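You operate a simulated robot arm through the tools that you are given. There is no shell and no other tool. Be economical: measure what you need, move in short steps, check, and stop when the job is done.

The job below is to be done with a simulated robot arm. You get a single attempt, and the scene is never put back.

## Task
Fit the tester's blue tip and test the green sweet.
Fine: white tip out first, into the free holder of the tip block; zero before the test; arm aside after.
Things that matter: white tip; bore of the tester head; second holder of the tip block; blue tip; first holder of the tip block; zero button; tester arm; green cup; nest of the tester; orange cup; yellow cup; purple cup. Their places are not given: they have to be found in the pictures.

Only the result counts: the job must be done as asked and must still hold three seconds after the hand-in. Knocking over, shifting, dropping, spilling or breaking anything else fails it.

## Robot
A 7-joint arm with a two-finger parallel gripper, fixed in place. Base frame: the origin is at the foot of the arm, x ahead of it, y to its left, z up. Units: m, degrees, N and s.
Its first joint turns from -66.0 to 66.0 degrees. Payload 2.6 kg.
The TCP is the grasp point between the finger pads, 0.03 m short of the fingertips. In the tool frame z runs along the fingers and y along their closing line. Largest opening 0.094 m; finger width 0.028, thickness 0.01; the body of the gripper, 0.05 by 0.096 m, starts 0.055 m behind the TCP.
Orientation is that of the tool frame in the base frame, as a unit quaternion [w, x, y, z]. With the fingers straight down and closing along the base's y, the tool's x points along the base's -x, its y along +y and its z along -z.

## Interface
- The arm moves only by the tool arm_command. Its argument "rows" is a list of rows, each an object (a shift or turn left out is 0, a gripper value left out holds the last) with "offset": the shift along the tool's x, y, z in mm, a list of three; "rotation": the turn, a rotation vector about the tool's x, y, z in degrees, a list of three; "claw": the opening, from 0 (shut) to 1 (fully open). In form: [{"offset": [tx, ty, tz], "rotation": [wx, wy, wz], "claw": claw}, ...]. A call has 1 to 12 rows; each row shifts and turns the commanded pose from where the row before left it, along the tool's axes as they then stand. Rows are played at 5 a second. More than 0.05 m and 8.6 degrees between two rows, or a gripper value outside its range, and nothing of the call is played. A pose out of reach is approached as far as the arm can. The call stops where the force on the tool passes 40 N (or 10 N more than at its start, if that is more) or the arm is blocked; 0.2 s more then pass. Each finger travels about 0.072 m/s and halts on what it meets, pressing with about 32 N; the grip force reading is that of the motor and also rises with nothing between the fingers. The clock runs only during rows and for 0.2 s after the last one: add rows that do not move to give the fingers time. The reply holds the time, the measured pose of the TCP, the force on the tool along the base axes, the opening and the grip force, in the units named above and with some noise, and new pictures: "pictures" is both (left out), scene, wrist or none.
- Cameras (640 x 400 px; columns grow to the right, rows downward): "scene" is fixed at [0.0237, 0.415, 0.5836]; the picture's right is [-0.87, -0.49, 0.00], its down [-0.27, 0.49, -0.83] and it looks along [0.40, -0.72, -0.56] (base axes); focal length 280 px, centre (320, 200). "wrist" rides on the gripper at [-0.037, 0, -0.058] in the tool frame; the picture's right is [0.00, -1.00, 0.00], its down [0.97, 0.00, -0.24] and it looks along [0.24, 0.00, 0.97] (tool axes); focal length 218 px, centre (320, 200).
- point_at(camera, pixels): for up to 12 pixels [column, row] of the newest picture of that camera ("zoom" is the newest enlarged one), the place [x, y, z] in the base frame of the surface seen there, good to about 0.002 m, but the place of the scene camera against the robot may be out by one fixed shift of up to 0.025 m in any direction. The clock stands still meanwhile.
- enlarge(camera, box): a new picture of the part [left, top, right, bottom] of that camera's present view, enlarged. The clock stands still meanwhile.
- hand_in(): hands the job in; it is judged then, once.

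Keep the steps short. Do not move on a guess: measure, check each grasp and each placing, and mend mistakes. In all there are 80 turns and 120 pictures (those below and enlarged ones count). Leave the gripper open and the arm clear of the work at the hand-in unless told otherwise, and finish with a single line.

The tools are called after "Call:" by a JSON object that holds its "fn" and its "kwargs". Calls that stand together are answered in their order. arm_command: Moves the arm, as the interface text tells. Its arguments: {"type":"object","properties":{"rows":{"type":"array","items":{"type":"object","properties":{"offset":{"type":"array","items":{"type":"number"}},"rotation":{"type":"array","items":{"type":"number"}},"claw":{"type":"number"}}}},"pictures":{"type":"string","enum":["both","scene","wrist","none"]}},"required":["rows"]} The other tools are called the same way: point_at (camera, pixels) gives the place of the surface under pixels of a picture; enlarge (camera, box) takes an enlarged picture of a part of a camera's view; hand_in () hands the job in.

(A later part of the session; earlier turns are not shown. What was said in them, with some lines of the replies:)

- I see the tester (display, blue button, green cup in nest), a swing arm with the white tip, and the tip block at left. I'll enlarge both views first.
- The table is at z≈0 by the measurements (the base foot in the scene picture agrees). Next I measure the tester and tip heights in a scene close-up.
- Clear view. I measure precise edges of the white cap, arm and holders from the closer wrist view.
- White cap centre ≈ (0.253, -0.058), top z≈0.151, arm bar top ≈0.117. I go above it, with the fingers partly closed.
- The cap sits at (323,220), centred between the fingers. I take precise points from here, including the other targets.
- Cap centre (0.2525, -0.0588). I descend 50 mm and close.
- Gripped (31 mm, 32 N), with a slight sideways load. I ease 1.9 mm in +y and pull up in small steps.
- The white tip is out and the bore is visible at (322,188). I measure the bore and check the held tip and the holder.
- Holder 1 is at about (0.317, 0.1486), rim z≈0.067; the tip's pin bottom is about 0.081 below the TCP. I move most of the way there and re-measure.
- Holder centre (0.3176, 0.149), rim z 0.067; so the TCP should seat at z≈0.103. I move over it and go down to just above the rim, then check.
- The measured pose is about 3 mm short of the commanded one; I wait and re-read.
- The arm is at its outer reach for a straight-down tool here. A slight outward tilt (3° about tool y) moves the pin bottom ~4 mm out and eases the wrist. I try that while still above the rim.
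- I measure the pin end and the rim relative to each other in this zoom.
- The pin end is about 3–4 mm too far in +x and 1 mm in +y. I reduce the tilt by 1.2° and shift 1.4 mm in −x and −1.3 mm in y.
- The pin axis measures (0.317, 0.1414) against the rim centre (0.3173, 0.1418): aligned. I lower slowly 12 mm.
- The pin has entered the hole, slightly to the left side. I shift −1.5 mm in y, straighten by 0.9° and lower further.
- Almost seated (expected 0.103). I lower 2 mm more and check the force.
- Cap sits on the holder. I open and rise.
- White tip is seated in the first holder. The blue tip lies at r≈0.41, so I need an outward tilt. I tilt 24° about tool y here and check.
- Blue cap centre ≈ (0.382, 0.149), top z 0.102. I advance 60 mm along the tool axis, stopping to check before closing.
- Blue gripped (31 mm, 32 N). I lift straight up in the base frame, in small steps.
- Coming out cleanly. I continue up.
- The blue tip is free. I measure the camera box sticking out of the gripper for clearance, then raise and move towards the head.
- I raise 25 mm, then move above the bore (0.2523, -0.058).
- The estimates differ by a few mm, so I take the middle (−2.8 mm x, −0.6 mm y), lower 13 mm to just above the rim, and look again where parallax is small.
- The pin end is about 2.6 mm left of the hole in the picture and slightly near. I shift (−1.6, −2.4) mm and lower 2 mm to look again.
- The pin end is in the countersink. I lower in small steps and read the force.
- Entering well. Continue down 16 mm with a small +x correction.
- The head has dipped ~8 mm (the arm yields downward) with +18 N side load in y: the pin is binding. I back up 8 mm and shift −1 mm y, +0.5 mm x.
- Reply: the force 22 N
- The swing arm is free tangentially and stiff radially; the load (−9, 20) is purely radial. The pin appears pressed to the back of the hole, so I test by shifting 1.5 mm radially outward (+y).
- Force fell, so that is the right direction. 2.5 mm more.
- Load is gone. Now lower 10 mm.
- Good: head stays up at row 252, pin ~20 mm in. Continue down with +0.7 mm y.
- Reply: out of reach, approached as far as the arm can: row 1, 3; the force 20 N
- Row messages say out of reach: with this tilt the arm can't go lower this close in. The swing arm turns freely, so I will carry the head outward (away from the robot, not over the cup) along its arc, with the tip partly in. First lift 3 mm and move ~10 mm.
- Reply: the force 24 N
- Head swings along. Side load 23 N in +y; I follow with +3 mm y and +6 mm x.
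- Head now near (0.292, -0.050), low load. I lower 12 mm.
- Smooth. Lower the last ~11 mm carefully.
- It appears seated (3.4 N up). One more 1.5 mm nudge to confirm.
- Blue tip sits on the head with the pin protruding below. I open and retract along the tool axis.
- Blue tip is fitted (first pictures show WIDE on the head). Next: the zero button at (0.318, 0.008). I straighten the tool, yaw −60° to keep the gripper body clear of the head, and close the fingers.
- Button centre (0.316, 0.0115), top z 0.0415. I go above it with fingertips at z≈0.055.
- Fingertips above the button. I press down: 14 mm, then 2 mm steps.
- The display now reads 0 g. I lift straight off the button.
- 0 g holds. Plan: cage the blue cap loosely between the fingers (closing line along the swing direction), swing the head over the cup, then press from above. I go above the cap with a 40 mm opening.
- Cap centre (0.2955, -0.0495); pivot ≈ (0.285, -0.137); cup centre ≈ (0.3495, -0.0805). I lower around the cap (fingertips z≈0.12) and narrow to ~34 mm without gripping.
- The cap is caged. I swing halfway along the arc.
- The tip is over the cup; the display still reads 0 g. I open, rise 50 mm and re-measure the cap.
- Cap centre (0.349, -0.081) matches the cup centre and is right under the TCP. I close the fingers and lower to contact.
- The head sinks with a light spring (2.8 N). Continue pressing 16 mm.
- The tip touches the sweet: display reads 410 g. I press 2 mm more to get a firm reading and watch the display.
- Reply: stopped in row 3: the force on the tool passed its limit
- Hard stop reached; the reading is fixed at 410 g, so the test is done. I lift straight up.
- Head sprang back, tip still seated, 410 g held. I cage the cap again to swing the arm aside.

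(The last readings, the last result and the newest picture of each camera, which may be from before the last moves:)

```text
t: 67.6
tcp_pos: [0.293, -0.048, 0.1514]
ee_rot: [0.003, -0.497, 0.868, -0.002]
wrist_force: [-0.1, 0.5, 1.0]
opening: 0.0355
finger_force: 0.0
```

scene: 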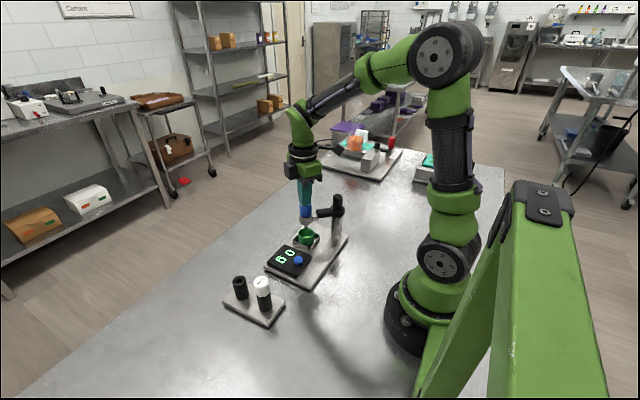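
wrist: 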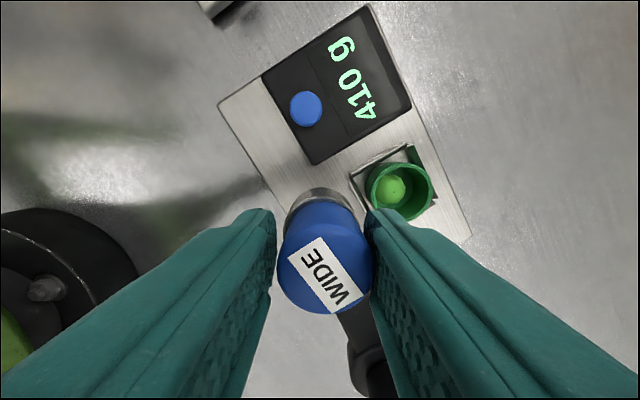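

I continue to the original parked angle, yawing the tool along with the swing.

Call:
{"fn": "arm_command", "kwargs": {"rows": [{"offset": [6.2, 8.5, 0], "rotation": [0, 0, -8]}, {"offset": [5.4, 9.1, 0], "rotation": [0, 0, -8]}, {"offset": [4.7, 9.6, 0], "rotation": [0, 0, -8]}, {"offset": [5, 10, 0]}, {}, {}], "pictures": "both"}}

```text
t: 69.0
tcp_pos: [0.2492, -0.0579, 0.1525]
ee_rot: [0.002, -0.666, 0.746, -0.003]
wrist_force: [-0.1, 0.1, -0.5]
opening: 0.0356
finger_force: 0.1
```

scene: 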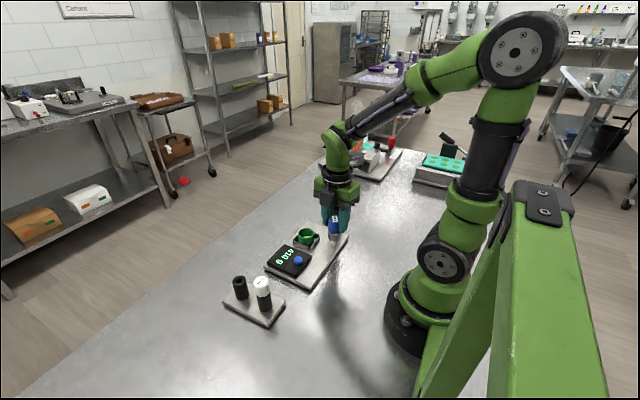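
wrist: 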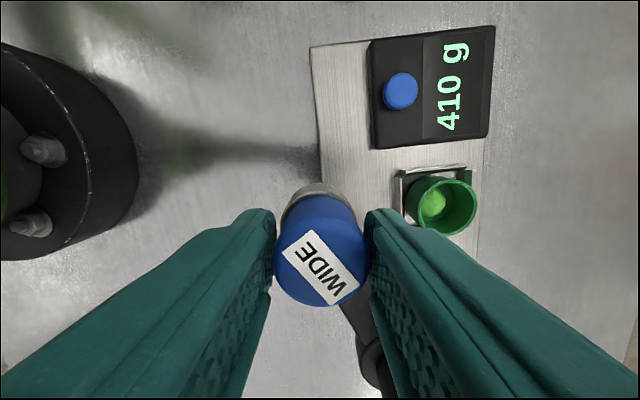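

The arm is back at its parked place. I open wide, rise clear and look.

Call:
{"fn": "arm_command", "kwargs": {"rows": [{"claw": 0.55}, {}, {"offset": [0, 0, -25]}, {"offset": [0, 0, -40]}, {"offset": [0, 0, -45], "claw": 1}, {"offset": [0, 0, -45]}, {}, {}], "pictures": "both"}}

Call:
{"fn": "enlarge", "kwargs": {"camera": "scene", "box": [210, 180, 370, 340]}}

```text
t: 70.8
tcp_pos: [0.2485, -0.0571, 0.305]
ee_rot: [0.003, -0.666, 0.746, -0.003]
wrist_force: [-0.1, -0.8, 0.0]
opening: 0.0941
finger_force: 0.1
```

scene: 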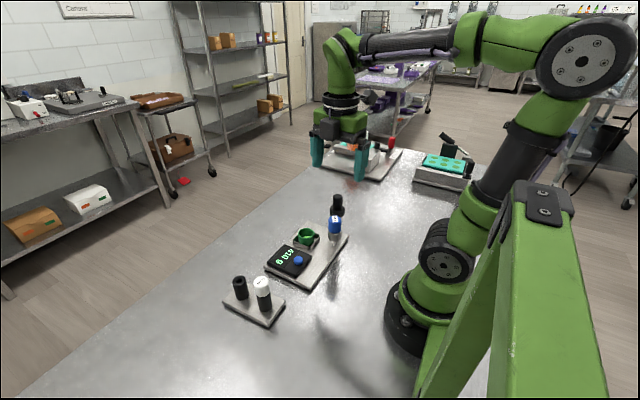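
wrist: 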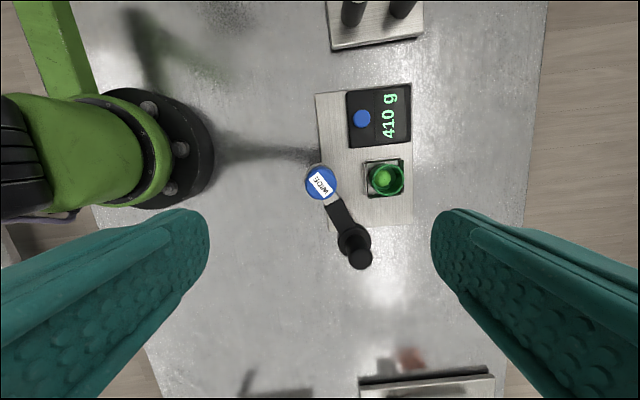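

```text
2.50 times, centred on (290, 260) of scene
```

zoom: 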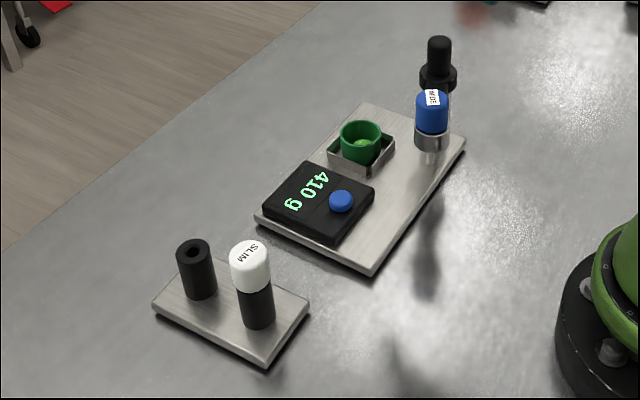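

The white tip is in its holder, the blue tip is on the head, and the display shows 410 g. The tester arm is parked and the gripper is open and clear. I hand in.

Call:
{"fn": "hand_in", "kwargs": {}}

```text
The job is handed in.
```

The blue tip is fitted, the tester was zeroed and the green sweet tested at 410 g; the white tip is in the free holder, and the tester arm is swung aside.
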